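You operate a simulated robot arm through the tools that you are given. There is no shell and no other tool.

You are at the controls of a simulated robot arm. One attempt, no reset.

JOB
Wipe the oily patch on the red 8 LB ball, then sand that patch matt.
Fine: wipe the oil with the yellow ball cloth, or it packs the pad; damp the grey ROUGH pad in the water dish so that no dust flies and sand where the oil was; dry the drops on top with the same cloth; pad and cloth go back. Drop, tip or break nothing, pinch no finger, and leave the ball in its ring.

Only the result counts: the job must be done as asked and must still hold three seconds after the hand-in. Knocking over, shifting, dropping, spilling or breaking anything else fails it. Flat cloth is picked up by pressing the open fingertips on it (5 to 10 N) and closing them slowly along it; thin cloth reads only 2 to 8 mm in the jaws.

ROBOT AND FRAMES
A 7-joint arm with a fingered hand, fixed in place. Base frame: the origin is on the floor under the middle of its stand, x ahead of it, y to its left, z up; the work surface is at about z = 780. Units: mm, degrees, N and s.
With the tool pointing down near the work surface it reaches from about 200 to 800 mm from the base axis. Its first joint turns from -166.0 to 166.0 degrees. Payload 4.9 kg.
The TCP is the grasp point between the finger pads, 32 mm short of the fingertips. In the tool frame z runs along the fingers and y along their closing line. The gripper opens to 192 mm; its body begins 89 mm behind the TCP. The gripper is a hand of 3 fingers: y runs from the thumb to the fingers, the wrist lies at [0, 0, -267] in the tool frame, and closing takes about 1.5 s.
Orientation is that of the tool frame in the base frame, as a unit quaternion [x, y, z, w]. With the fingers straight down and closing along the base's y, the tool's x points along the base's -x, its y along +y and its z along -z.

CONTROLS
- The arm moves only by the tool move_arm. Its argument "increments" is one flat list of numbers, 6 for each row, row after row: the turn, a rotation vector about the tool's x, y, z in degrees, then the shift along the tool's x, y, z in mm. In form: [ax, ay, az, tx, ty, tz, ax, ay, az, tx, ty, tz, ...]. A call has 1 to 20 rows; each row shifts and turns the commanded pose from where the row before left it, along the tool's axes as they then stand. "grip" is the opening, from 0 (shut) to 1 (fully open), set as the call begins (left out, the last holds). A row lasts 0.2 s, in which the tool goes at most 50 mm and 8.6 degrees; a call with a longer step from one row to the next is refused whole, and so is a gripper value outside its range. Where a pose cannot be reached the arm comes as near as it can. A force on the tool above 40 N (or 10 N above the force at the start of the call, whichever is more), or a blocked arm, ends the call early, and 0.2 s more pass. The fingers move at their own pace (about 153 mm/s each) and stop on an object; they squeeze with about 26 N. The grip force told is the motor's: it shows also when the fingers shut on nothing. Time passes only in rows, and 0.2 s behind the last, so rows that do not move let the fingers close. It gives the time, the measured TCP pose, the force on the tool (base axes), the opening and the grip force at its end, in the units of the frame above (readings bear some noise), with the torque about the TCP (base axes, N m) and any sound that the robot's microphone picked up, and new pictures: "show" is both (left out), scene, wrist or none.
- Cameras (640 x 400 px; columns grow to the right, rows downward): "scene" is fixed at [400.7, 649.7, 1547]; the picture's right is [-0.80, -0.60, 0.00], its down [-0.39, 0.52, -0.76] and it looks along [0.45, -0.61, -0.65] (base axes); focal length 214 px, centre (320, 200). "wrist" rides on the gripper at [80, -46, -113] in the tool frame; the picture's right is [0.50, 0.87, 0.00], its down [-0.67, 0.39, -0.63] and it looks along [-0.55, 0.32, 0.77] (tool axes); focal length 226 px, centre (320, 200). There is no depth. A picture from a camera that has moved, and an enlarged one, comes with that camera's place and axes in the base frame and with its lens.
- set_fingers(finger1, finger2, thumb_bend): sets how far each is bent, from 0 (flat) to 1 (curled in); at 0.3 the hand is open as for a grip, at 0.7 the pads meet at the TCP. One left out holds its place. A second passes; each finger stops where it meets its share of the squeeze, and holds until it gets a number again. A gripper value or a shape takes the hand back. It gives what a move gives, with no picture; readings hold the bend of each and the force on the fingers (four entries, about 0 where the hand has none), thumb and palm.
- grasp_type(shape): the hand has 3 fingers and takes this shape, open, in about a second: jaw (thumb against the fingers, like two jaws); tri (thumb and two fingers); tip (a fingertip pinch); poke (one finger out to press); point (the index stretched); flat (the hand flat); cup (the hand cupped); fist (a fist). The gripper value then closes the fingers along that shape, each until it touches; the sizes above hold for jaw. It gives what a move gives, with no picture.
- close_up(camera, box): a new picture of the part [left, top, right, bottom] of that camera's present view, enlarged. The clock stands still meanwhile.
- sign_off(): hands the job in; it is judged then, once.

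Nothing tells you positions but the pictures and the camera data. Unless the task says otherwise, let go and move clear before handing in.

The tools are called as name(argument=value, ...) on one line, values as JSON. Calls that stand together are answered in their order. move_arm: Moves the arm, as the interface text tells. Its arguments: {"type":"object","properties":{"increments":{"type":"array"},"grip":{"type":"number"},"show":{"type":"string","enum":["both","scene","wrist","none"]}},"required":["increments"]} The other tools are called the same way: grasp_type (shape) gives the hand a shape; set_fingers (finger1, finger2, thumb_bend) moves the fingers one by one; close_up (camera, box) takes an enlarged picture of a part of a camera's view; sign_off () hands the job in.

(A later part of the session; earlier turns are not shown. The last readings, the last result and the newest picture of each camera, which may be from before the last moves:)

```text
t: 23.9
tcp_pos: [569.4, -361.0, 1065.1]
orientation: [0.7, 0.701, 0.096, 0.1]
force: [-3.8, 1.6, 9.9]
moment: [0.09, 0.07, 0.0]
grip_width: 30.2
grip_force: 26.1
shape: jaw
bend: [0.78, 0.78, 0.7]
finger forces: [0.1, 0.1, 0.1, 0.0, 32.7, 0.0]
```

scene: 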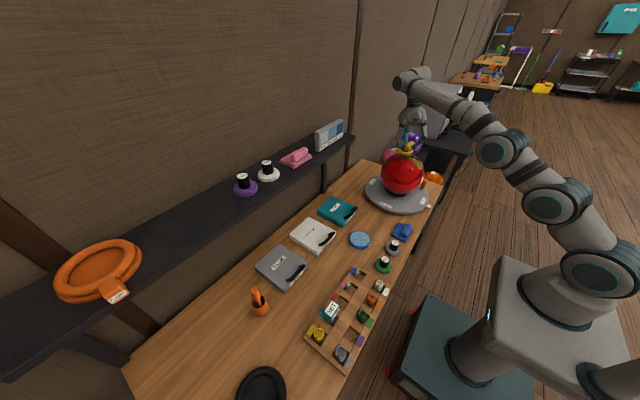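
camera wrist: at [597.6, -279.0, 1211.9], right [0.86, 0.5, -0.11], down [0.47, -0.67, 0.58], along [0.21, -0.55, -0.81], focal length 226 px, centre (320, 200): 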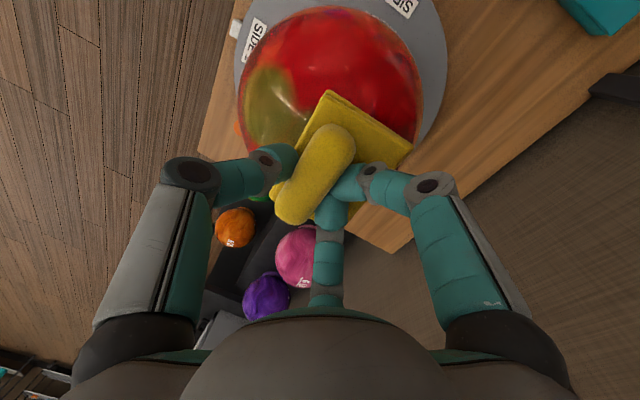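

move_arm(increments=[-4, 0, 0, 0, -11.1, 0.85, -4, 0, 0, 0, -11.1, 0.9, -4, 0, 0, 0, -11.1, 0.9, -4, 0, 0, 0, -11.1, 0.95])

close_up(camera="wrist", box=[160, 0, 480, 260])

close_up(camera="scene", box=[350, 100, 450, 220])

```text
t: 24.9
tcp_pos: [529.7, -362.2, 1044.9]
orientation: [0.678, 0.682, 0.194, 0.196]
force: [-0.4, 1.0, 0.2]
moment: [-0.01, 0.05, -0.02]
grip_width: 30.3
grip_force: 25.6
shape: jaw
bend: [0.78, 0.78, 0.7]
finger forces: [0.0, 0.0, 0.0, 0.0, 29.8, 0.0]
camera wrist: at [430.7, -282.6, 1114.5], right [0.73, 0.5, 0.46], down [0.0, -0.67, 0.74], along [0.68, -0.55, -0.49], focal length 226 px, centre (320, 200)
```

scene: 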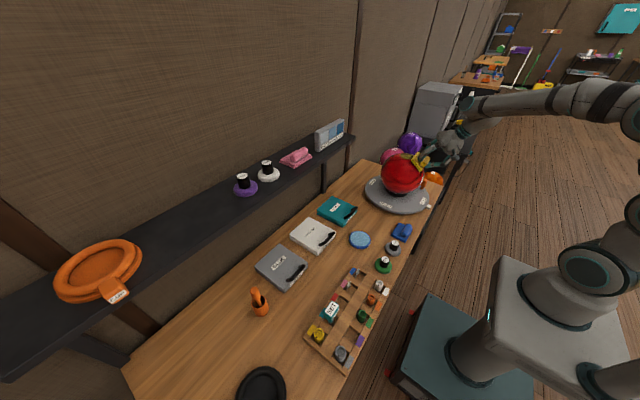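
wrist: 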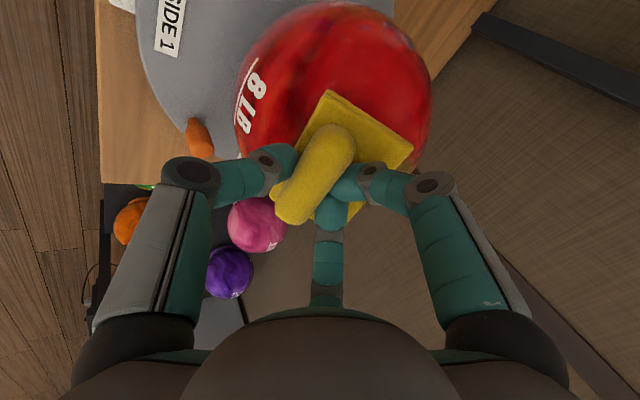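

```text
1.54 times, centred on (320, 130) of wrist
camera zoom: at [430.7, -282.6, 1114.5], right [0.73, 0.5, 0.46], down [0.0, -0.67, 0.74], along [0.68, -0.55, -0.49], focal length 348 px, centre (320, 308)
```

zoom: 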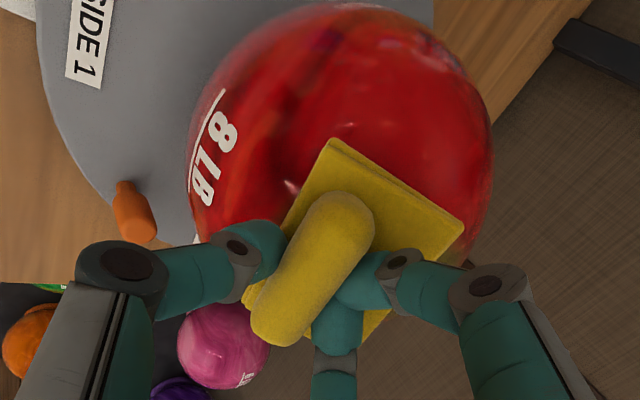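

```text
3.33 times, centred on (400, 160) of scene
camera zoom: at [400.7, 649.7, 1547.0], right [-0.8, -0.6, 0.0], down [-0.39, 0.52, -0.76], along [0.45, -0.61, -0.65], focal length 715 px, centre (53, 333)
```

zoom: 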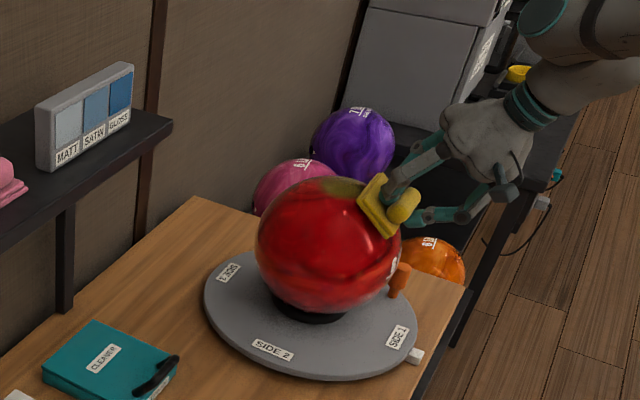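

The label confirms 8 LB, and the press faded at this tilt. I press in a bit until contact is back.

move_arm(increments=[0, 0, 0, 0, 0, 1.5, 0, 0, 0, 0, 0, 1.5, 0, 0, 0, 0, 0, 0], show="none")

```text
t: 25.7
tcp_pos: [531.7, -361.0, 1045.5]
orientation: [0.678, 0.681, 0.193, 0.197]
force: [-12.3, 2.7, 11.1]
moment: [0.01, 0.25, -0.04]
grip_width: 30.0
grip_force: 25.8
shape: jaw
bend: [0.78, 0.78, 0.7]
finger forces: [0.1, 0.1, 0.0, 0.1, 37.1, 0.0]
```

move_arm(increments=[-4, 0, 0, 0, -11.1, 0.5, -4, 0, 0, 0, -11.1, 0.9, -4, 0, 0, 0, -11.1, 0.97], show="none")

```text
t: 26.5
tcp_pos: [505.5, -361.6, 1020.8]
orientation: [0.654, 0.658, 0.264, 0.266]
force: [-2.5, 0.0, 4.1]
moment: [-0.02, 0.02, -0.02]
grip_width: 30.0
grip_force: 26.4
shape: jaw
bend: [0.78, 0.78, 0.7]
finger forces: [0.0, 0.0, 0.0, 0.0, 31.4, 0.0]
```

move_arm(increments=[-4, 0, 0, 0, -11.1, 1.6, -4, 0, 0, 0, -11.1, 1.6, 0, 0, 0, 0, 0, 0], show="none")

```text
t: 27.3
tcp_pos: [492.6, -361.9, 1003.2]
orientation: [0.634, 0.637, 0.309, 0.311]
force: [-5.3, -0.1, 1.0]
moment: [0.0, 0.13, 0.0]
grip_width: 30.3
grip_force: 25.8
shape: jaw
bend: [0.78, 0.78, 0.7]
finger forces: [0.0, 0.0, 0.0, 0.0, 32.8, 0.0]
```

Light contact at the lower edge of the patch. I stroke back up.

move_arm(increments=[4, 0, 0, 0, 11.15, -0.4, 4, 0, 0, 0, 11.15, -0.4, 4, 0, 0, 0, 11.15, -0.4, 4, 0, 0, 0, 11.15, -0.4, 4, 0, 0, 0, 11.15, -0.4], show="none")

move_arm(increments=[4, 0, 0, 0, 11.15, -0.4, 4, 0, 0, 0, 11.15, -0.4, 4, 0, 0, 0, 11.15, -0.4, 4, 0, 0, 0, 11.15, -0.4], show="none")

```text
t: 28.5
tcp_pos: [532.6, -359.2, 1045.1]
orientation: [0.678, 0.681, 0.193, 0.197]
force: [-14.0, 0.8, 8.0]
moment: [0.04, 0.28, -0.05]
grip_width: 30.2
grip_force: 26.1
shape: jaw
bend: [0.78, 0.78, 0.7]
finger forces: [0.0, 0.0, 0.0, 0.0, 39.9, 0.0]
```

```text
t: 29.5
tcp_pos: [570.3, -361.3, 1065.8]
orientation: [0.699, 0.702, 0.096, 0.1]
force: [-10.3, -1.8, 10.7]
moment: [-0.01, 0.4, 0.02]
grip_width: 29.8
grip_force: 26.0
shape: jaw
bend: [0.78, 0.78, 0.7]
finger forces: [0.0, 0.0, 0.1, 0.0, 40.5, 0.1]
```

Good steady pressure. I finish the stroke to the top, then lift off and look at the patch.

move_arm(increments=[4, 0, 0, 0, 11.15, -0.3, 4, 0, 0, 0, 11.15, -0.2, 4, 0, 0, 0, 11.15, -0.2, 4, 0, 0, 0, 11.15, -0.2], show="none")

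move_arm(increments=[0, 0, 0, 0, 0, -20, 0, 0, 0, 0, -30, -40, 0, 0, 0, 0, -30, -40, 0, 0, 0, 0, 0, 0])

close_up(camera="scene", box=[360, 130, 440, 200])

```text
t: 30.5
tcp_pos: [614.6, -362.6, 1078.2]
orientation: [0.706, 0.708, -0.002, 0.004]
force: [-14.4, 0.4, 33.6]
moment: [0.02, 0.65, 0.01]
grip_width: 31.2
grip_force: 25.9
shape: jaw
bend: [0.79, 0.79, 0.7]
finger forces: [0.0, 0.1, 0.1, 0.1, 52.2, 0.1]
```

```text
t: 31.5
tcp_pos: [551.2, -360.0, 1174.7]
orientation: [0.706, 0.708, -0.002, 0.002]
force: [0.0, 0.2, -0.5]
moment: [0.0, 0.02, -0.02]
grip_width: 29.7
grip_force: 25.9
shape: jaw
bend: [0.78, 0.78, 0.7]
finger forces: [0.0, 0.0, 0.0, 0.0, 30.9, 0.0]
camera wrist: at [504.7, -279.9, 1285.6], right [0.86, 0.5, 0.0], down [0.39, -0.67, 0.63], along [0.32, -0.55, -0.77], focal length 226 px, centre (320, 200)
```

scene: 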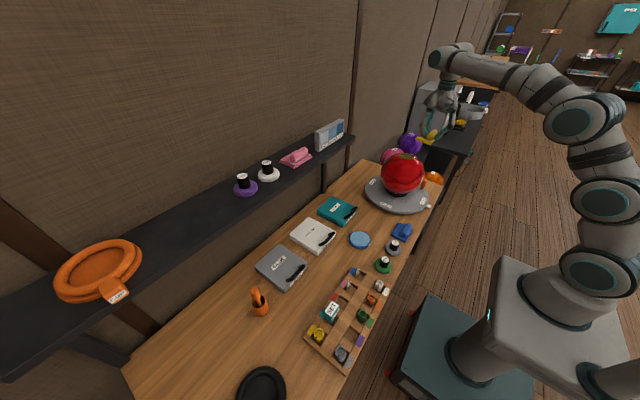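
wrist: 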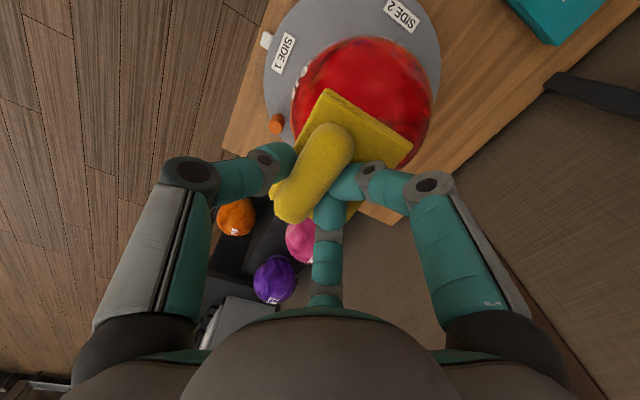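

```text
5.71 times, centred on (400, 165) of scene
camera zoom: at [400.7, 649.7, 1547.0], right [-0.8, -0.6, 0.0], down [-0.39, 0.52, -0.76], along [0.45, -0.61, -0.65], focal length 1226 px, centre (-137, 400)
```

zoom: 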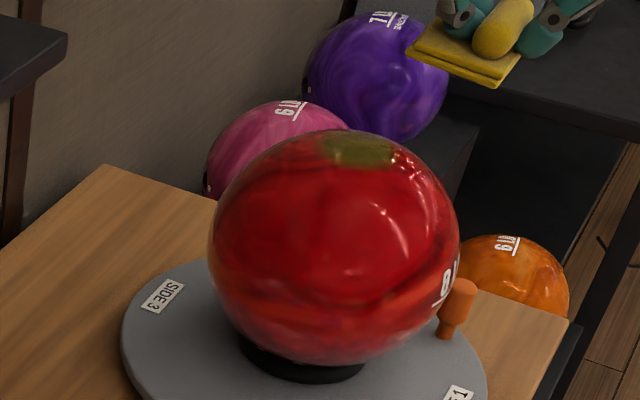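

The near blob is wiped off; some oil is left at the very top. I shift the hand a little so the wrist camera can see past the cloth.

move_arm(increments=[0, 0, 0, -40, 0, -5, 0, 0, 0, -40, 0, -5, 0, 0, 0, 0, 0, 0])

close_up(camera="wrist", box=[280, 0, 520, 170])

```text
t: 32.3
tcp_pos: [551.3, -438.2, 1184.4]
orientation: [0.707, 0.707, -0.002, 0.002]
force: [0.7, -0.2, -1.0]
moment: [0.0, 0.02, 0.02]
grip_width: 29.8
grip_force: 25.6
shape: jaw
bend: [0.78, 0.78, 0.7]
finger forces: [0.0, 0.1, 0.1, 0.0, 30.2, 0.0]
camera wrist: at [505.3, -359.3, 1294.9], right [0.86, 0.5, 0.0], down [0.39, -0.67, 0.64], along [0.32, -0.55, -0.77], focal length 226 px, centre (320, 200)
```

scene: 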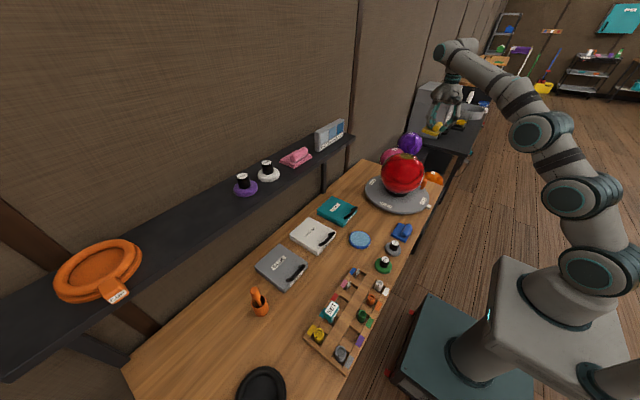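
wrist: 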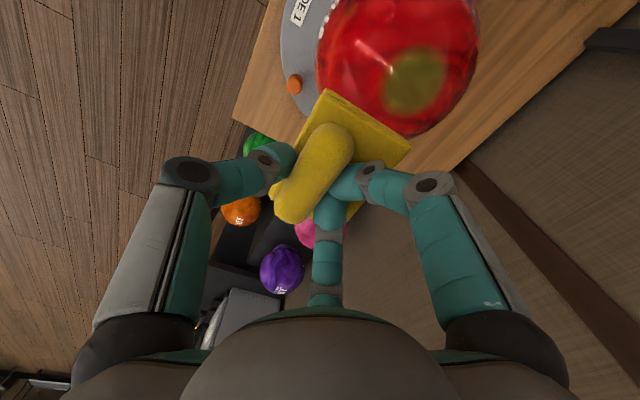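

```text
2.35 times, centred on (400, 85) of wrist
camera zoom: at [505.3, -359.3, 1294.9], right [0.86, 0.5, 0.0], down [0.39, -0.67, 0.64], along [0.32, -0.55, -0.77], focal length 532 px, centre (132, 471)
```

zoom: 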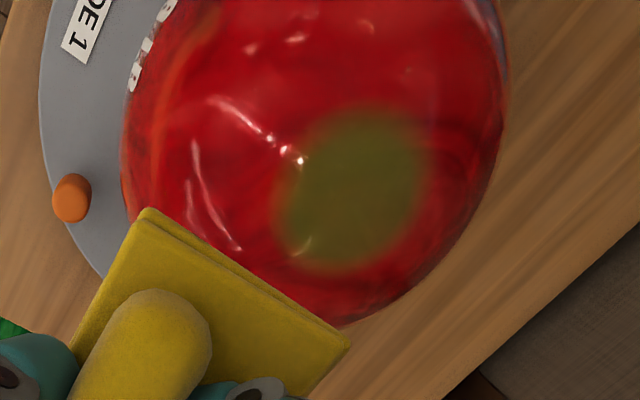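

The near blob is fully gone and the top blob remains, centred right at the ball's top. I return over the top for gentle strokes there.

move_arm(increments=[0, 0, 0, 26, 21, 10, 0, 0, 0, 26, 21, 25, 0, 0, 0, 25, 21, 45, 0, 0, 0, 0, 0, 15, 0, 0, 0, 0, 0, 7, 0, 0, 0, 0, 0, 0], show="none")

```text
refused: row 3 steps farther than a row can; nothing moved
```

move_arm(increments=[0, 0, 0, 26, 21, 10, 0, 0, 0, 26, 21, 25, 0, 0, 0, 25, 21, 30, 0, 0, 0, 0, 0, 30, 0, 0, 0, 0, 0, 7, 0, 0, 0, 0, 0, 0], show="none")

```text
t: 33.7
tcp_pos: [616.5, -365.4, 1079.8]
orientation: [0.706, 0.708, -0.001, 0.001]
force: [0.0, -0.9, 0.2]
moment: [-0.01, 0.0, 0.0]
grip_width: 29.8
grip_force: 25.7
shape: jaw
bend: [0.78, 0.78, 0.7]
finger forces: [0.0, 0.0, 0.0, 0.0, 30.0, 0.0]
```

move_arm(increments=[0, 0, 0, 2, 0, 1.5, 0, 0, 0, 2, 0, 1.5, 0, 0, 0, 0, 0, 1, 0, 0, 0, 0, 0, 0], show="none")

```text
t: 34.7
tcp_pos: [616.2, -360.2, 1078.0]
orientation: [0.707, 0.707, -0.002, 0.002]
force: [-0.9, -0.1, 0.1]
moment: [-0.02, 0.01, 0.0]
grip_width: 30.0
grip_force: 26.0
shape: jaw
bend: [0.78, 0.78, 0.7]
finger forces: [0.1, 0.0, 0.1, 0.0, 30.0, 0.1]
```

move_arm(increments=[0, 0, 0, 0, 0, 1.5, 0, 0, 0, 0, 0, 1.5, 0, 0, 0, 0, 0, 1, 0, 0, 0, 0, 0, 0], show="none")

```text
t: 35.7
tcp_pos: [617.1, -360.3, 1075.7]
orientation: [0.706, 0.708, -0.002, 0.003]
force: [-4.9, -1.7, 10.0]
moment: [0.02, 0.27, -0.01]
grip_width: 30.1
grip_force: 25.7
shape: jaw
bend: [0.78, 0.78, 0.7]
finger forces: [0.0, 0.1, 0.1, 0.1, 35.2, 0.1]
```

About 10 N on the top. I rub the cloth sideways and back and forth over the top at this height.

move_arm(increments=[0, 0, 0, 12, 0, 0, 0, 0, 0, 12, 0, 0, 0, 0, 0, -12, 0, 0, 0, 0, 0, -12, 0, 0, 0, 0, 0, -12, 0, 0, 0, 0, 0, -12, 0, 0, 0, 0, 0, 12, 0, 0, 0, 0, 0, 12, 0, 0], show="none")

move_arm(increments=[0, 0, 0, 0, -12, 0, 0, 0, 0, 0, -12, 0, 0, 0, 0, 0, 12, 0, 0, 0, 0, 0, 12, 0, 0, 0, 0, 0, 10, 0, 0, 0, 0, 0, -10, 0], show="none")

```text
t: 37.5
tcp_pos: [618.5, -361.2, 1075.5]
orientation: [0.707, 0.708, -0.002, 0.005]
force: [-3.0, -10.6, 20.1]
moment: [-0.32, 0.3, 0.07]
grip_width: 30.0
grip_force: 25.9
shape: jaw
bend: [0.78, 0.78, 0.7]
finger forces: [0.0, 0.0, 0.1, 0.0, 42.1, 0.0]
```

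```text
t: 38.9
tcp_pos: [618.1, -359.0, 1075.6]
orientation: [0.705, 0.709, -0.001, 0.004]
force: [4.4, -1.2, 17.7]
moment: [-0.04, 0.0, 0.04]
grip_width: 30.0
grip_force: 26.3
shape: jaw
bend: [0.78, 0.78, 0.7]
finger forces: [0.0, 0.0, 0.0, 0.1, 36.1, 0.0]
```

move_arm(increments=[-4, 0, 0, 0, -11.1, 0, -4, 0, 0, 0, -11.1, 0.6, -4, 0, 0, 0, -11.1, 0.6, 4, 0, 0, 0, 11.1, 0, 4, 0, 0, 0, 11.1, 0, 4, 0, 0, 0, 11.1, 0], show="none")

move_arm(increments=[4, 0, 0, 0, 11.1, 0, -4, 0, 0, 0, -11.1, 0, 0, 0, 0, 0, 0, 0], show="none")

```text
t: 40.3
tcp_pos: [617.9, -360.7, 1074.7]
orientation: [0.707, 0.707, -0.002, 0.002]
force: [-5.3, -1.5, 13.3]
moment: [-0.04, 0.35, 0.04]
grip_width: 30.2
grip_force: 26.1
shape: jaw
bend: [0.78, 0.78, 0.7]
finger forces: [0.1, 0.0, 0.0, 0.0, 43.7, 0.0]
```

```text
t: 41.1
tcp_pos: [618.9, -360.5, 1074.9]
orientation: [0.705, 0.709, -0.002, 0.002]
force: [-0.7, 1.4, 5.5]
moment: [0.03, 0.1, -0.04]
grip_width: 30.2
grip_force: 26.1
shape: jaw
bend: [0.78, 0.78, 0.7]
finger forces: [0.0, 0.1, 0.1, 0.0, 35.2, 0.0]
```

The tilt strokes went smoothly. I lift off and look at the top again from the side position.

move_arm(increments=[0, 0, 0, 0, 0, -20, 0, 0, 0, -10, -20, -40, 0, 0, 0, -20, -20, -30, 0, 0, 0, -25, -20, -15, 0, 0, 0, -25, 0, 0, 0, 0, 0, 0, 0, 0])

close_up(camera="wrist", box=[280, 0, 520, 170])

close_up(camera="scene", box=[360, 130, 440, 200])

```text
t: 42.5
tcp_pos: [556.8, -437.6, 1183.4]
orientation: [0.706, 0.708, -0.002, 0.002]
force: [0.2, 0.4, -0.5]
moment: [0.01, 0.02, 0.02]
grip_width: 29.9
grip_force: 25.7
shape: jaw
bend: [0.78, 0.78, 0.7]
finger forces: [0.1, 0.0, 0.0, 0.0, 31.7, 0.0]
camera wrist: at [510.3, -358.8, 1294.5], right [0.86, 0.5, 0.0], down [0.39, -0.67, 0.64], along [0.32, -0.55, -0.77], focal length 226 px, centre (320, 200)
```

scene: 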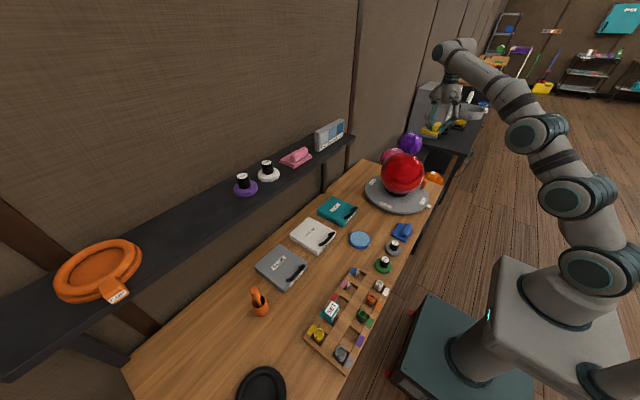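
wrist: 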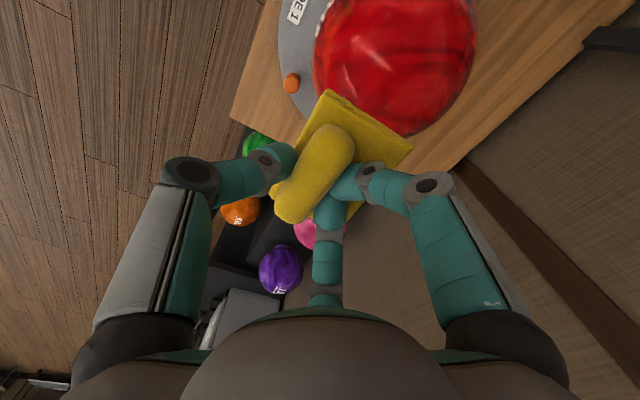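

```text
2.35 times, centred on (400, 85) of wrist
camera zoom: at [510.3, -358.8, 1294.5], right [0.86, 0.5, 0.0], down [0.39, -0.67, 0.64], along [0.32, -0.55, -0.77], focal length 532 px, centre (132, 471)
```

zoom: 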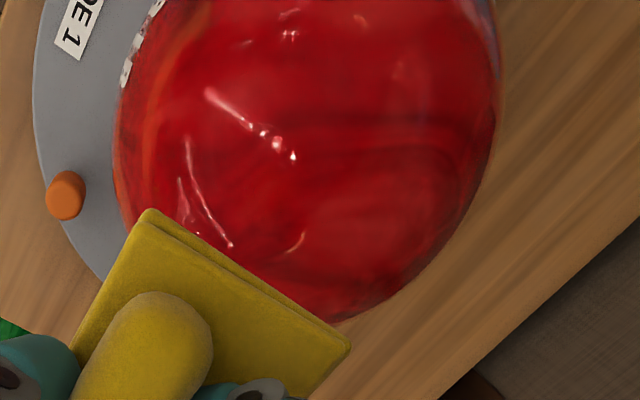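

```text
5.71 times, centred on (400, 165) of scene
camera zoom: at [400.7, 649.7, 1547.0], right [-0.8, -0.6, 0.0], down [-0.39, 0.52, -0.76], along [0.45, -0.61, -0.65], focal length 1226 px, centre (-137, 400)
```

zoom: 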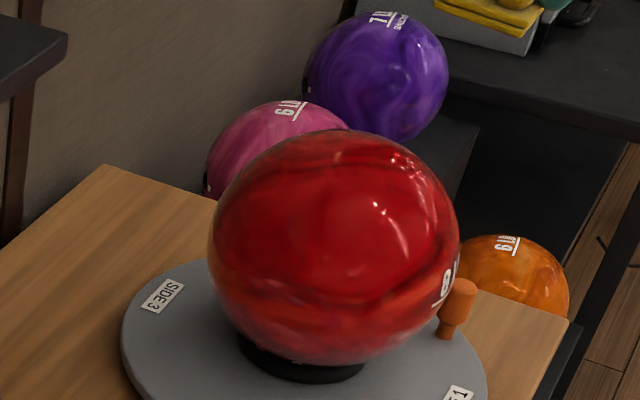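

All the oil is gone from both blobs. I check how the cloth sits in the grip before setting it back on its place.

close_up(camera="wrist", box=[180, 60, 460, 260])

move_arm(increments=[0, 0, 0, 45, 8, 0, 0, 0, 0, 45, 8, 0, 0, 0, 0, 45, 8, 0, 0, 0, 0, 45, 8, 0, 0, 0, 0, 45, 8, 0, 0, 0, 0, 45, 8, 0, 0, 0, 0, 45, 6, 0, 0, 0, 0, 21, 0, 0, 0, 0, 0, 0, 0, 45, 0, 0, 0, 0, 0, 45, 0, 0, 0, 0, 0, 45, 0, 0, 0, 0, 0, 45, 0, 0, 0, 0, 0, 45, 0, 0, 0, 0, 0, 45, 0, 0, 0, 0, 0, 30, 0, 0, 0, 0, 0, 0])

```text
2.00 times, centred on (320, 160) of wrist
camera zoom: at [510.3, -358.8, 1294.5], right [0.86, 0.5, 0.0], down [0.39, -0.67, 0.64], along [0.32, -0.55, -0.77], focal length 452 px, centre (320, 280)
```

zoom: 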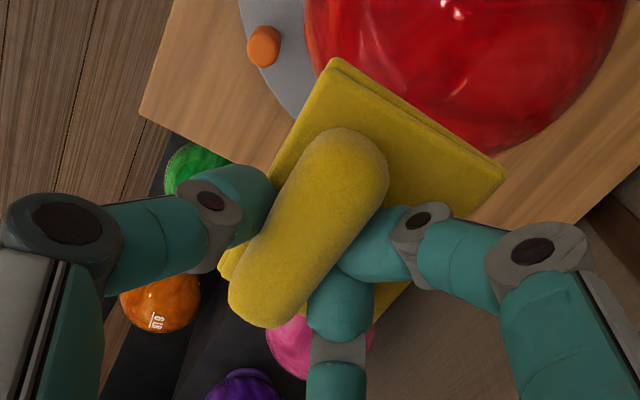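

```text
t: 45.9
tcp_pos: [610.3, -105.9, 881.0]
orientation: [0.707, 0.707, -0.002, 0.002]
force: [0.0, -0.8, -0.6]
moment: [-0.04, 0.03, 0.01]
grip_width: 29.6
grip_force: 26.2
shape: jaw
bend: [0.78, 0.78, 0.7]
finger forces: [0.0, 0.0, 0.1, 0.0, 30.2, 0.1]
camera wrist: at [563.8, -26.0, 990.9], right [0.86, 0.5, 0.0], down [0.39, -0.67, 0.64], along [0.32, -0.55, -0.77], focal length 226 px, centre (320, 200)
```

scene: 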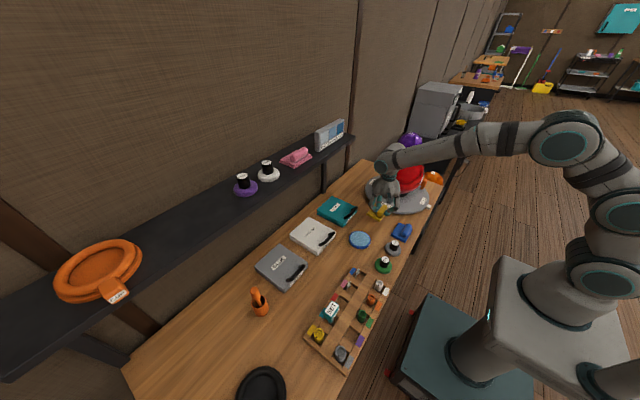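
wrist: 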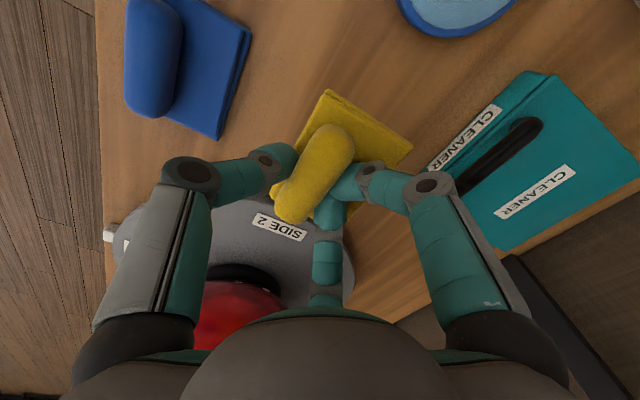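

The hand is back above the cloth's place. I fine-adjust and lower until the cloth just touches the bench.

move_arm(increments=[0, 0, 0, 4, -2.5, 20, 0, 0, 0, 0, 0, 20, 0, 0, 0, 0, 0, 8, 0, 0, 0, 0, 0, 2, 0, 0, 0, 0, 0, 0])

close_up(camera="scene", box=[345, 190, 425, 250])

```text
t: 47.1
tcp_pos: [606.8, -100.1, 830.7]
orientation: [0.707, 0.707, -0.001, 0.002]
force: [0.6, 0.3, 0.2]
moment: [0.02, -0.02, 0.0]
grip_width: 29.9
grip_force: 26.0
shape: jaw
bend: [0.78, 0.78, 0.7]
finger forces: [0.0, 0.0, 0.0, 0.0, 30.1, 0.0]
camera wrist: at [561.4, -21.1, 940.5], right [0.86, 0.5, 0.0], down [0.39, -0.67, 0.64], along [0.32, -0.55, -0.77], focal length 226 px, centre (320, 200)
```

scene: 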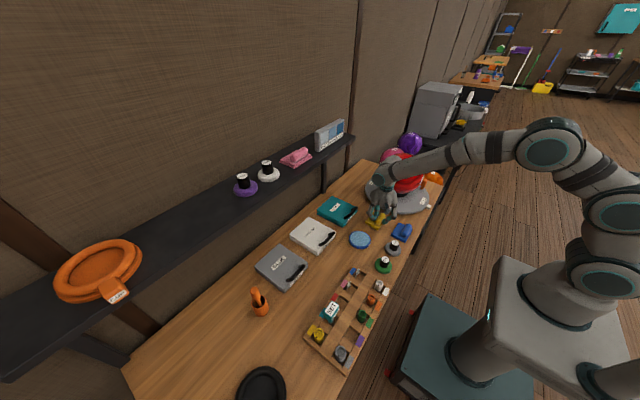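
wrist: 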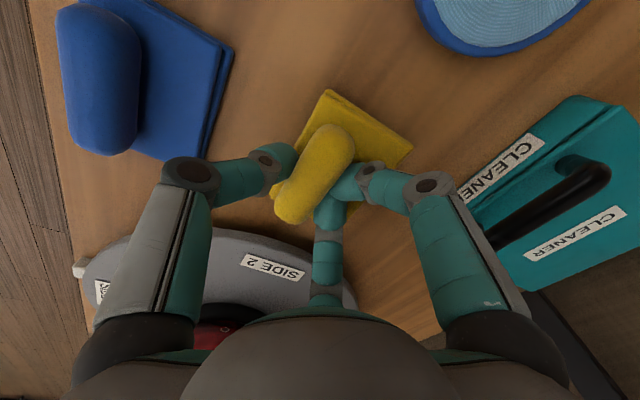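

```text
6.67 times, centred on (385, 220) of scene
camera zoom: at [400.7, 649.7, 1547.0], right [-0.8, -0.6, 0.0], down [-0.39, 0.52, -0.76], along [0.45, -0.61, -0.65], focal length 1430 px, centre (-113, 67)
```

zoom: 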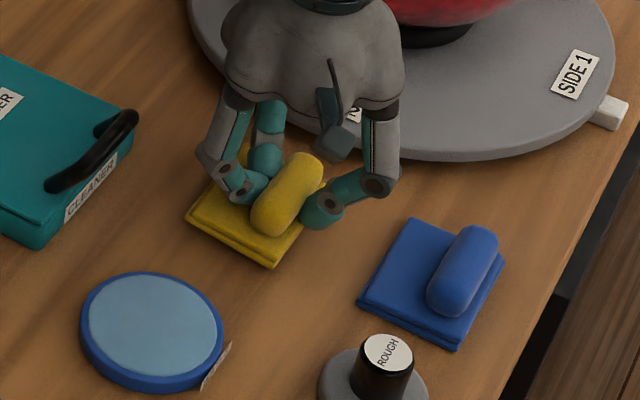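

move_arm(increments=[0, 0, 0, 0, 0, 1.5, 0, 0, 0, 0, 0, 1.5, 0, 0, 0, 0, 0, 0], show="none")

```text
t: 47.9
tcp_pos: [606.7, -102.3, 826.0]
orientation: [0.707, 0.708, -0.002, 0.002]
force: [1.0, 1.3, 1.6]
moment: [-0.02, 0.05, -0.03]
grip_width: 29.9
grip_force: 26.0
shape: jaw
bend: [0.78, 0.78, 0.7]
finger forces: [0.0, 0.0, 0.1, 0.1, 31.0, 0.0]
```

move_arm(increments=[0, 0, 0, 0, 0, 1, 0, 0, 0, 0, 0, 0], show="none")

```text
t: 48.5
tcp_pos: [607.0, -100.7, 824.7]
orientation: [0.706, 0.708, -0.002, 0.002]
force: [-0.9, 0.1, 2.4]
moment: [-0.09, 0.08, -0.04]
grip_width: 29.8
grip_force: 25.9
shape: jaw
bend: [0.78, 0.78, 0.7]
finger forces: [0.0, 0.0, 0.0, 0.0, 31.9, 0.1]
```

The cloth rests on the bench. I open just a little, rise a few millimetres, then open wider so the fingertips do not drag it.

move_arm(increments=[0, 0, 0, 0, 0, 0, 0, 0, 0, 0, 0, -3, 0, 0, 0, 0, 0, -3, 0, 0, 0, 0, 0, 0], grip=0.21)

close_up(camera="scene", box=[345, 190, 425, 250])

```text
t: 49.5
tcp_pos: [607.2, -101.6, 830.8]
orientation: [0.706, 0.708, -0.002, 0.002]
force: [0.4, 0.5, -0.8]
moment: [-0.02, 0.0, -0.01]
grip_width: 40.0
grip_force: 0.0
shape: jaw
bend: [0.77, 0.77, 0.7]
finger forces: [0.3, 0.2, 0.1, 0.0, 0.7, 0.0]
camera wrist: at [561.2, -21.8, 941.7], right [0.86, 0.5, 0.0], down [0.39, -0.67, 0.64], along [0.32, -0.55, -0.77], focal length 226 px, centre (320, 200)
```

scene: 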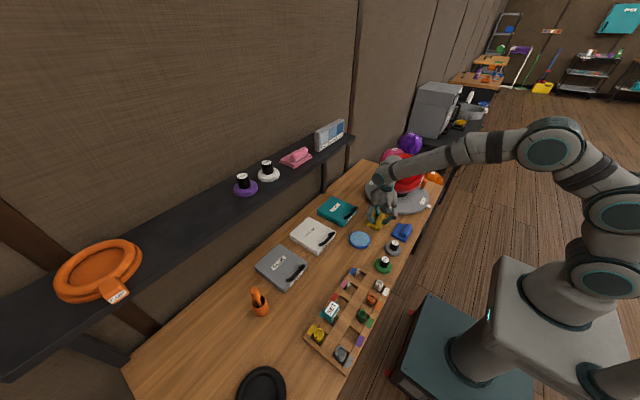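
wrist: 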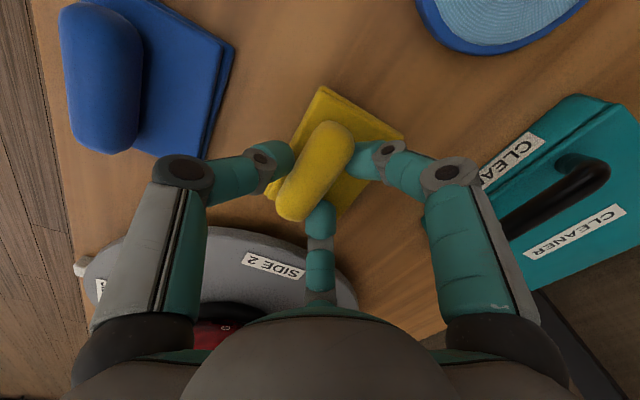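

```text
6.67 times, centred on (385, 220) of scene
camera zoom: at [400.7, 649.7, 1547.0], right [-0.8, -0.6, 0.0], down [-0.39, 0.52, -0.76], along [0.45, -0.61, -0.65], focal length 1430 px, centre (-113, 67)
```

zoom: 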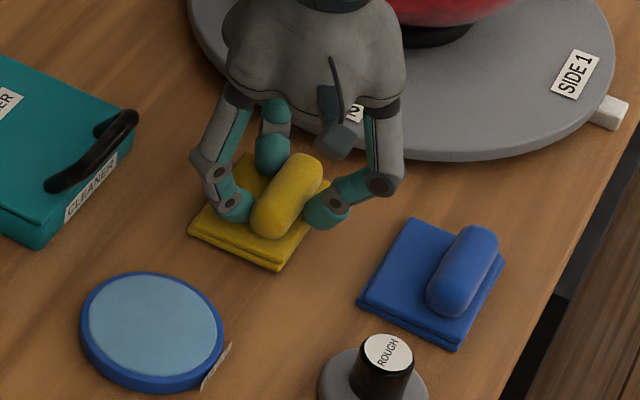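

Released cleanly near the original spot. I open wider and rise clear, then head to the ROUGH pad.

move_arm(increments=[0, 0, 0, 0, 0, -2, 0, 0, 0, 0, 0, -10, 0, 0, 0, 0, 0, -30, 0, 0, 0, 0, 0, -40, 0, 0, 0, 0, 0, -40, 0, 0, 0, 0, 0, -40], grip=0.5)

close_up(camera="scene", box=[345, 190, 425, 250])

close_up(camera="wrist", box=[270, 30, 400, 160])

```text
t: 50.9
tcp_pos: [606.9, -102.1, 992.2]
orientation: [0.706, 0.708, -0.003, 0.001]
force: [-0.8, 0.2, -0.6]
moment: [0.0, -0.01, 0.01]
grip_width: 95.7
grip_force: 0.0
shape: jaw
bend: [0.37, 0.37, 0.7]
finger forces: [0.0, 0.0, 0.0, 0.0, 0.1, 0.0]
camera wrist: at [561.3, -22.7, 1102.2], right [0.86, 0.5, 0.0], down [0.39, -0.67, 0.63], along [0.32, -0.55, -0.77], focal length 226 px, centre (320, 200)
```

scene: 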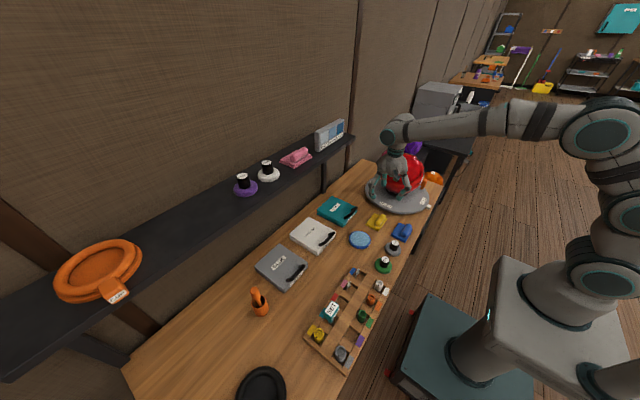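
wrist: 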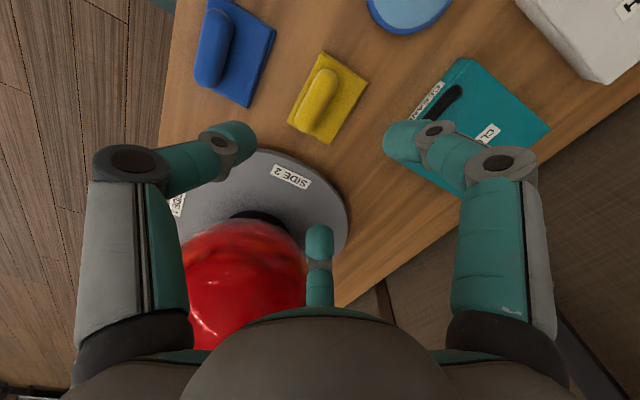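

```text
6.67 times, centred on (385, 220) of scene
camera zoom: at [400.7, 649.7, 1547.0], right [-0.8, -0.6, 0.0], down [-0.39, 0.52, -0.76], along [0.45, -0.61, -0.65], focal length 1430 px, centre (-113, 67)
```

zoom: 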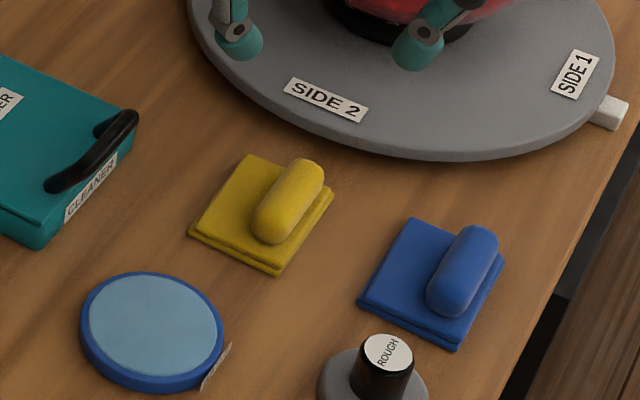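

```text
3.08 times, centred on (335, 95) of wrist
camera zoom: at [561.3, -22.7, 1102.2], right [0.86, 0.5, 0.0], down [0.39, -0.67, 0.63], along [0.32, -0.55, -0.77], focal length 696 px, centre (274, 523)
```

zoom: 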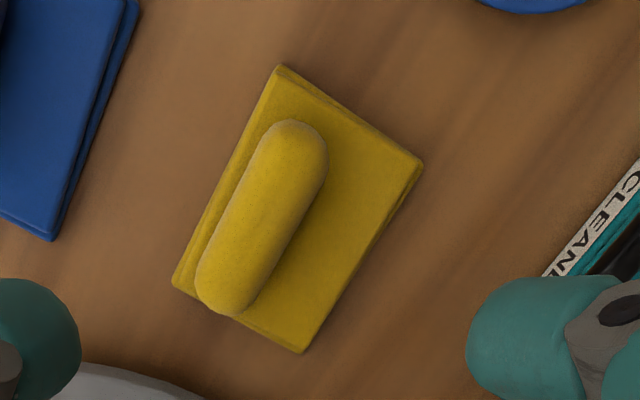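

The cloth lies within about 5 mm of its first place. I move over the ROUGH pad to fix its position.

move_arm(increments=[0, 0, 0, 28, -31, 0, 0, 0, 0, 28, -31, 0, 0, 0, 0, 28, -31, 0, 0, 0, 0, 28, -31, 0, 0, 0, 0, 0, 0, 0])

close_up(camera="wrist", box=[230, 0, 430, 160])

```text
t: 52.1
tcp_pos: [483.1, 10.0, 991.0]
orientation: [0.707, 0.708, -0.002, 0.002]
force: [-0.9, -0.2, 0.2]
moment: [0.01, 0.03, 0.01]
grip_width: 95.8
grip_force: 0.1
shape: jaw
bend: [0.37, 0.37, 0.7]
finger forces: [0.0, 0.0, 0.0, 0.0, 0.1, 0.0]
camera wrist: at [436.4, 89.8, 1102.5], right [0.86, 0.5, 0.0], down [0.39, -0.67, 0.64], along [0.32, -0.55, -0.77], focal length 226 px, centre (320, 200)
```

scene: 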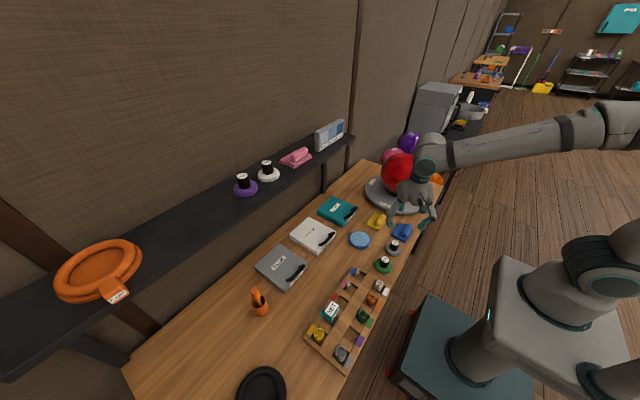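
wrist: 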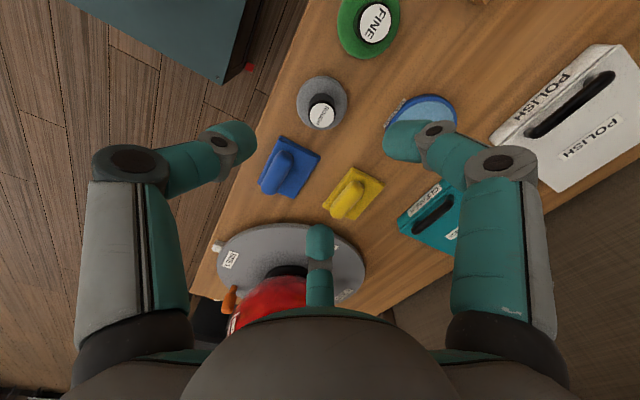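

```text
2.50 times, centred on (330, 80) of wrist
camera zoom: at [436.4, 89.8, 1102.5], right [0.86, 0.5, 0.0], down [0.39, -0.67, 0.64], along [0.32, -0.55, -0.77], focal length 565 px, centre (295, 500)
```

zoom: 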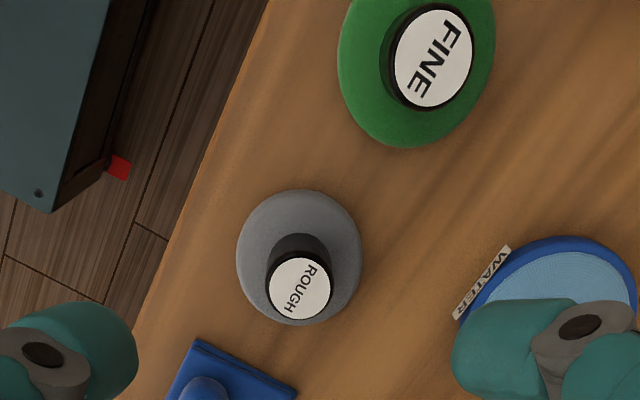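

The ROUGH pad is at about (483,13) with its knob top near z=836. I come down over it.

move_arm(increments=[0, 0, 0, 3.4, 0, 40, 0, 0, 0, 0, 0, 40, 0, 0, 0, 0, 0, 40, 0, 0, 0, 0, 0, 0])

close_up(camera="wrist", box=[180, 60, 460, 260])

close_up(camera="scene", box=[345, 200, 435, 280])

```text
t: 53.1
tcp_pos: [484.5, 14.7, 872.6]
orientation: [0.707, 0.708, -0.002, 0.001]
force: [-0.2, 0.3, -0.1]
moment: [-0.02, 0.03, -0.06]
grip_width: 95.6
grip_force: 0.0
shape: jaw
bend: [0.37, 0.37, 0.7]
finger forces: [0.1, 0.0, 0.0, 0.0, 0.1, 0.0]
camera wrist: at [438.4, 94.1, 984.8], right [0.86, 0.5, 0.0], down [0.39, -0.67, 0.64], along [0.32, -0.55, -0.77], focal length 226 px, centre (320, 200)
```

scene: 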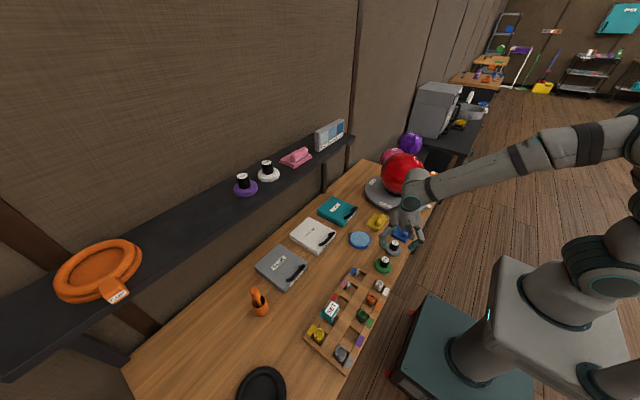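
wrist: 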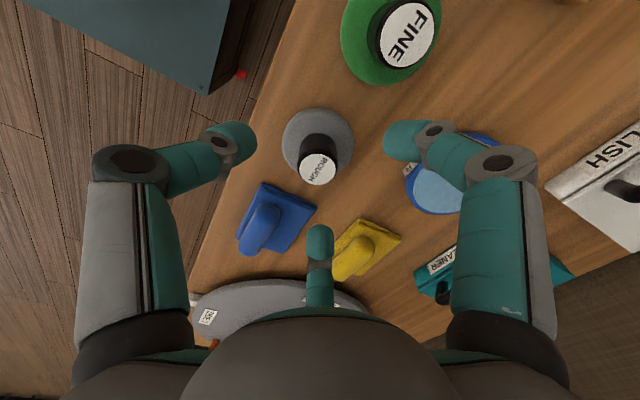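

```text
2.00 times, centred on (320, 160) of wrist
camera zoom: at [438.4, 94.1, 984.8], right [0.86, 0.5, 0.0], down [0.39, -0.67, 0.64], along [0.32, -0.55, -0.77], focal length 452 px, centre (320, 280)
```

zoom: 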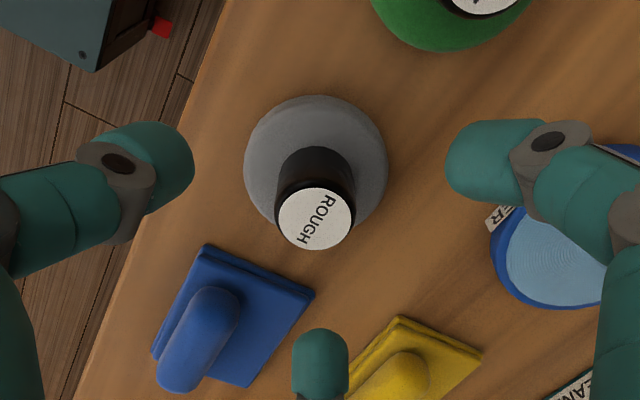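

```text
5.00 times, centred on (390, 240) of scene
camera zoom: at [400.7, 649.7, 1547.0], right [-0.8, -0.6, 0.0], down [-0.39, 0.52, -0.76], along [0.45, -0.61, -0.65], focal length 1072 px, centre (-30, 0)
```

zoom: 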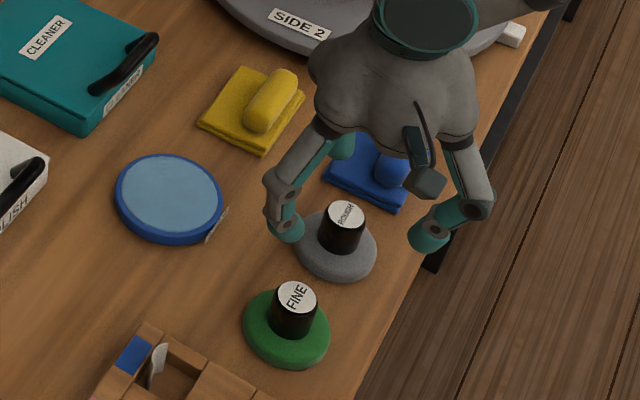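

The knob is centred under the hand. I narrow the opening a little and go down around the knob.

move_arm(increments=[0, 0, 0, 0, -1.5, 0, 0, 0, 0, 0, 0, 0, 0, 0, 0, 0, 0, 15, 0, 0, 0, 0, 0, 15, 0, 0, 0, 0, 0, 10, 0, 0, 0, 0, 0, 0], grip=0.4)

close_up(camera="scene", box=[355, 210, 425, 270])

close_up(camera="wrist", box=[180, 60, 460, 260])

```text
t: 54.5
tcp_pos: [482.7, 13.4, 833.6]
orientation: [0.707, 0.708, -0.002, 0.002]
force: [-0.1, 0.5, 0.7]
moment: [-0.01, -0.03, -0.03]
grip_width: 77.4
grip_force: 0.1
shape: jaw
bend: [0.41, 0.41, 0.7]
finger forces: [0.1, 0.0, 0.0, 0.0, 0.0, 0.0]
camera wrist: at [436.1, 93.3, 943.9], right [0.86, 0.5, 0.0], down [0.39, -0.67, 0.64], along [0.32, -0.55, -0.77], focal length 226 px, centre (320, 200)
```

scene: 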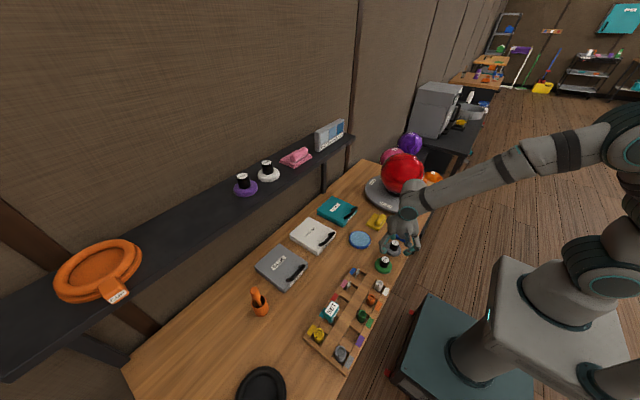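
wrist: 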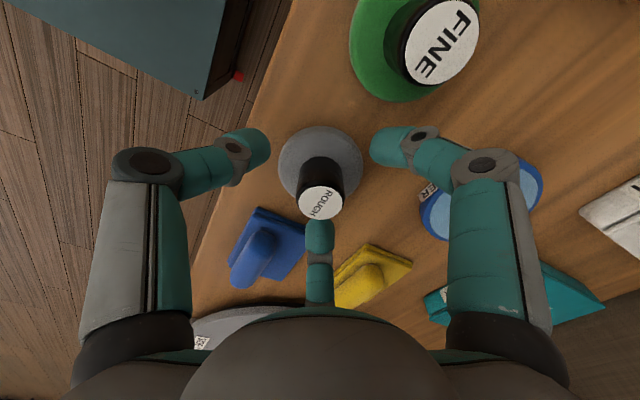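

```text
6.67 times, centred on (390, 240) of scene
camera zoom: at [400.7, 649.7, 1547.0], right [-0.8, -0.6, 0.0], down [-0.39, 0.52, -0.76], along [0.45, -0.61, -0.65], focal length 1430 px, centre (-147, -67)
```

zoom: 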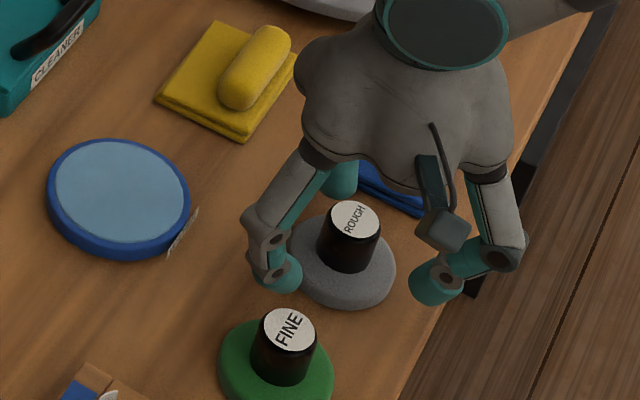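

```text
2.00 times, centred on (320, 160) of wrist
camera zoom: at [436.1, 93.3, 943.9], right [0.86, 0.5, 0.0], down [0.39, -0.67, 0.64], along [0.32, -0.55, -0.77], focal length 452 px, centre (320, 280)
```

zoom: 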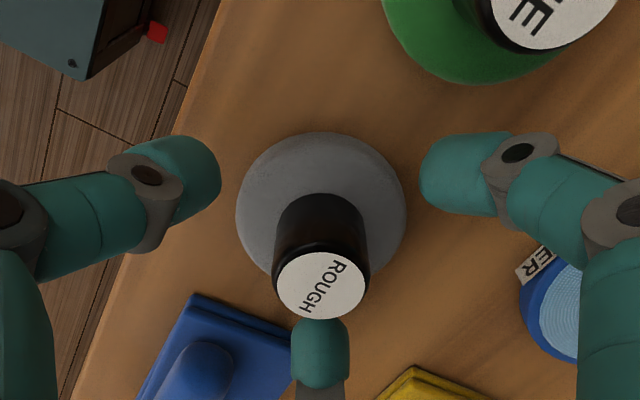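

I close the fingers on the knob.

move_arm(increments=[0, 0, 0, 0, 0, 2, 0, 0, 0, 0, 0, 0, 0, 0, 0, 0, 0, 0, 0, 0, 0, 0, 0, 0, 0, 0, 0, 0, 0, 0, 0, 0, 0, 0, 0, 0, 0, 0, 0, 0, 0, 0], grip=0.0)

close_up(camera="scene", box=[355, 210, 425, 270])

close_up(camera="wrist", box=[180, 60, 460, 260])

```text
t: 56.1
tcp_pos: [481.9, 15.1, 830.5]
orientation: [0.707, 0.708, -0.002, 0.002]
force: [-0.5, -0.1, -0.7]
moment: [-0.01, 0.03, 0.02]
grip_width: 26.8
grip_force: 26.1
shape: jaw
bend: [0.76, 0.76, 0.7]
finger forces: [22.8, 22.9, 0.1, 0.1, 23.0, 0.0]
camera wrist: at [436.2, 93.8, 941.4], right [0.86, 0.5, 0.0], down [0.39, -0.67, 0.64], along [0.32, -0.55, -0.77], focal length 226 px, centre (320, 200)
```

scene: 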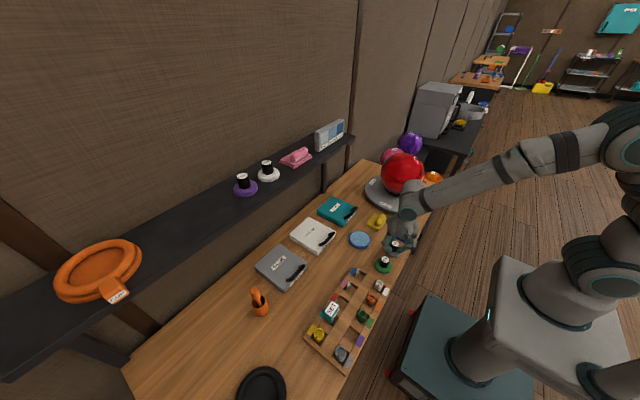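
wrist: 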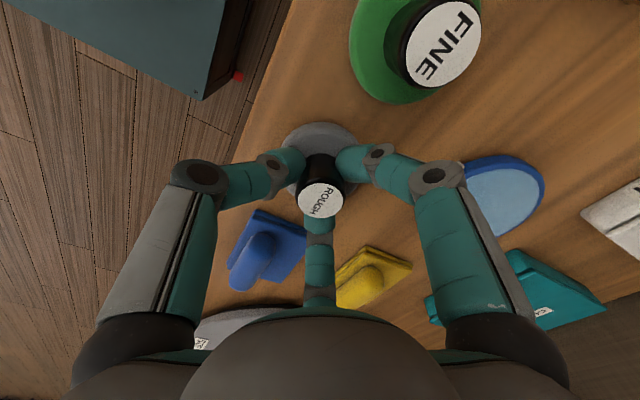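

```text
6.67 times, centred on (390, 240) of scene
camera zoom: at [400.7, 649.7, 1547.0], right [-0.8, -0.6, 0.0], down [-0.39, 0.52, -0.76], along [0.45, -0.61, -0.65], focal length 1430 px, centre (-147, -67)
```

zoom: 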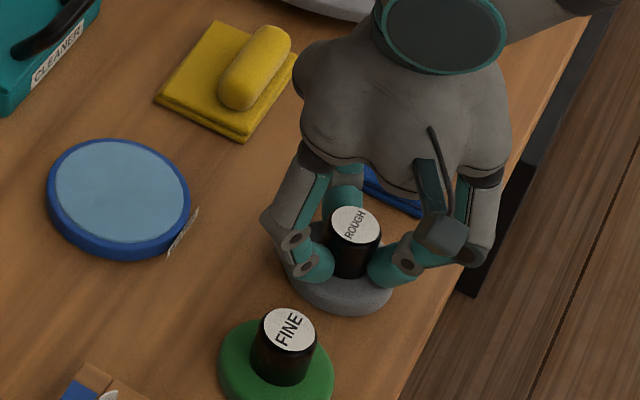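

```text
2.00 times, centred on (320, 160) of wrist
camera zoom: at [436.2, 93.8, 941.4], right [0.86, 0.5, 0.0], down [0.39, -0.67, 0.64], along [0.32, -0.55, -0.77], focal length 452 px, centre (320, 280)
```

zoom: 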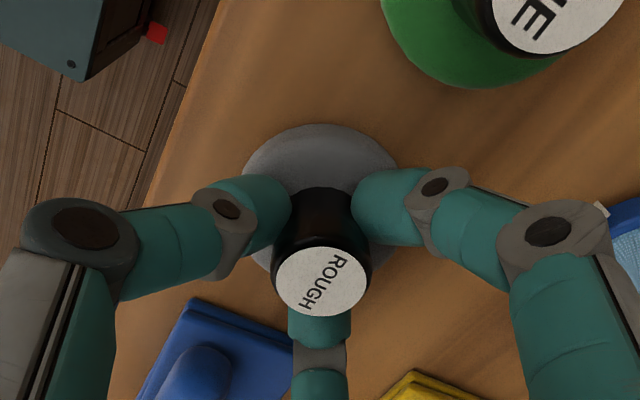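

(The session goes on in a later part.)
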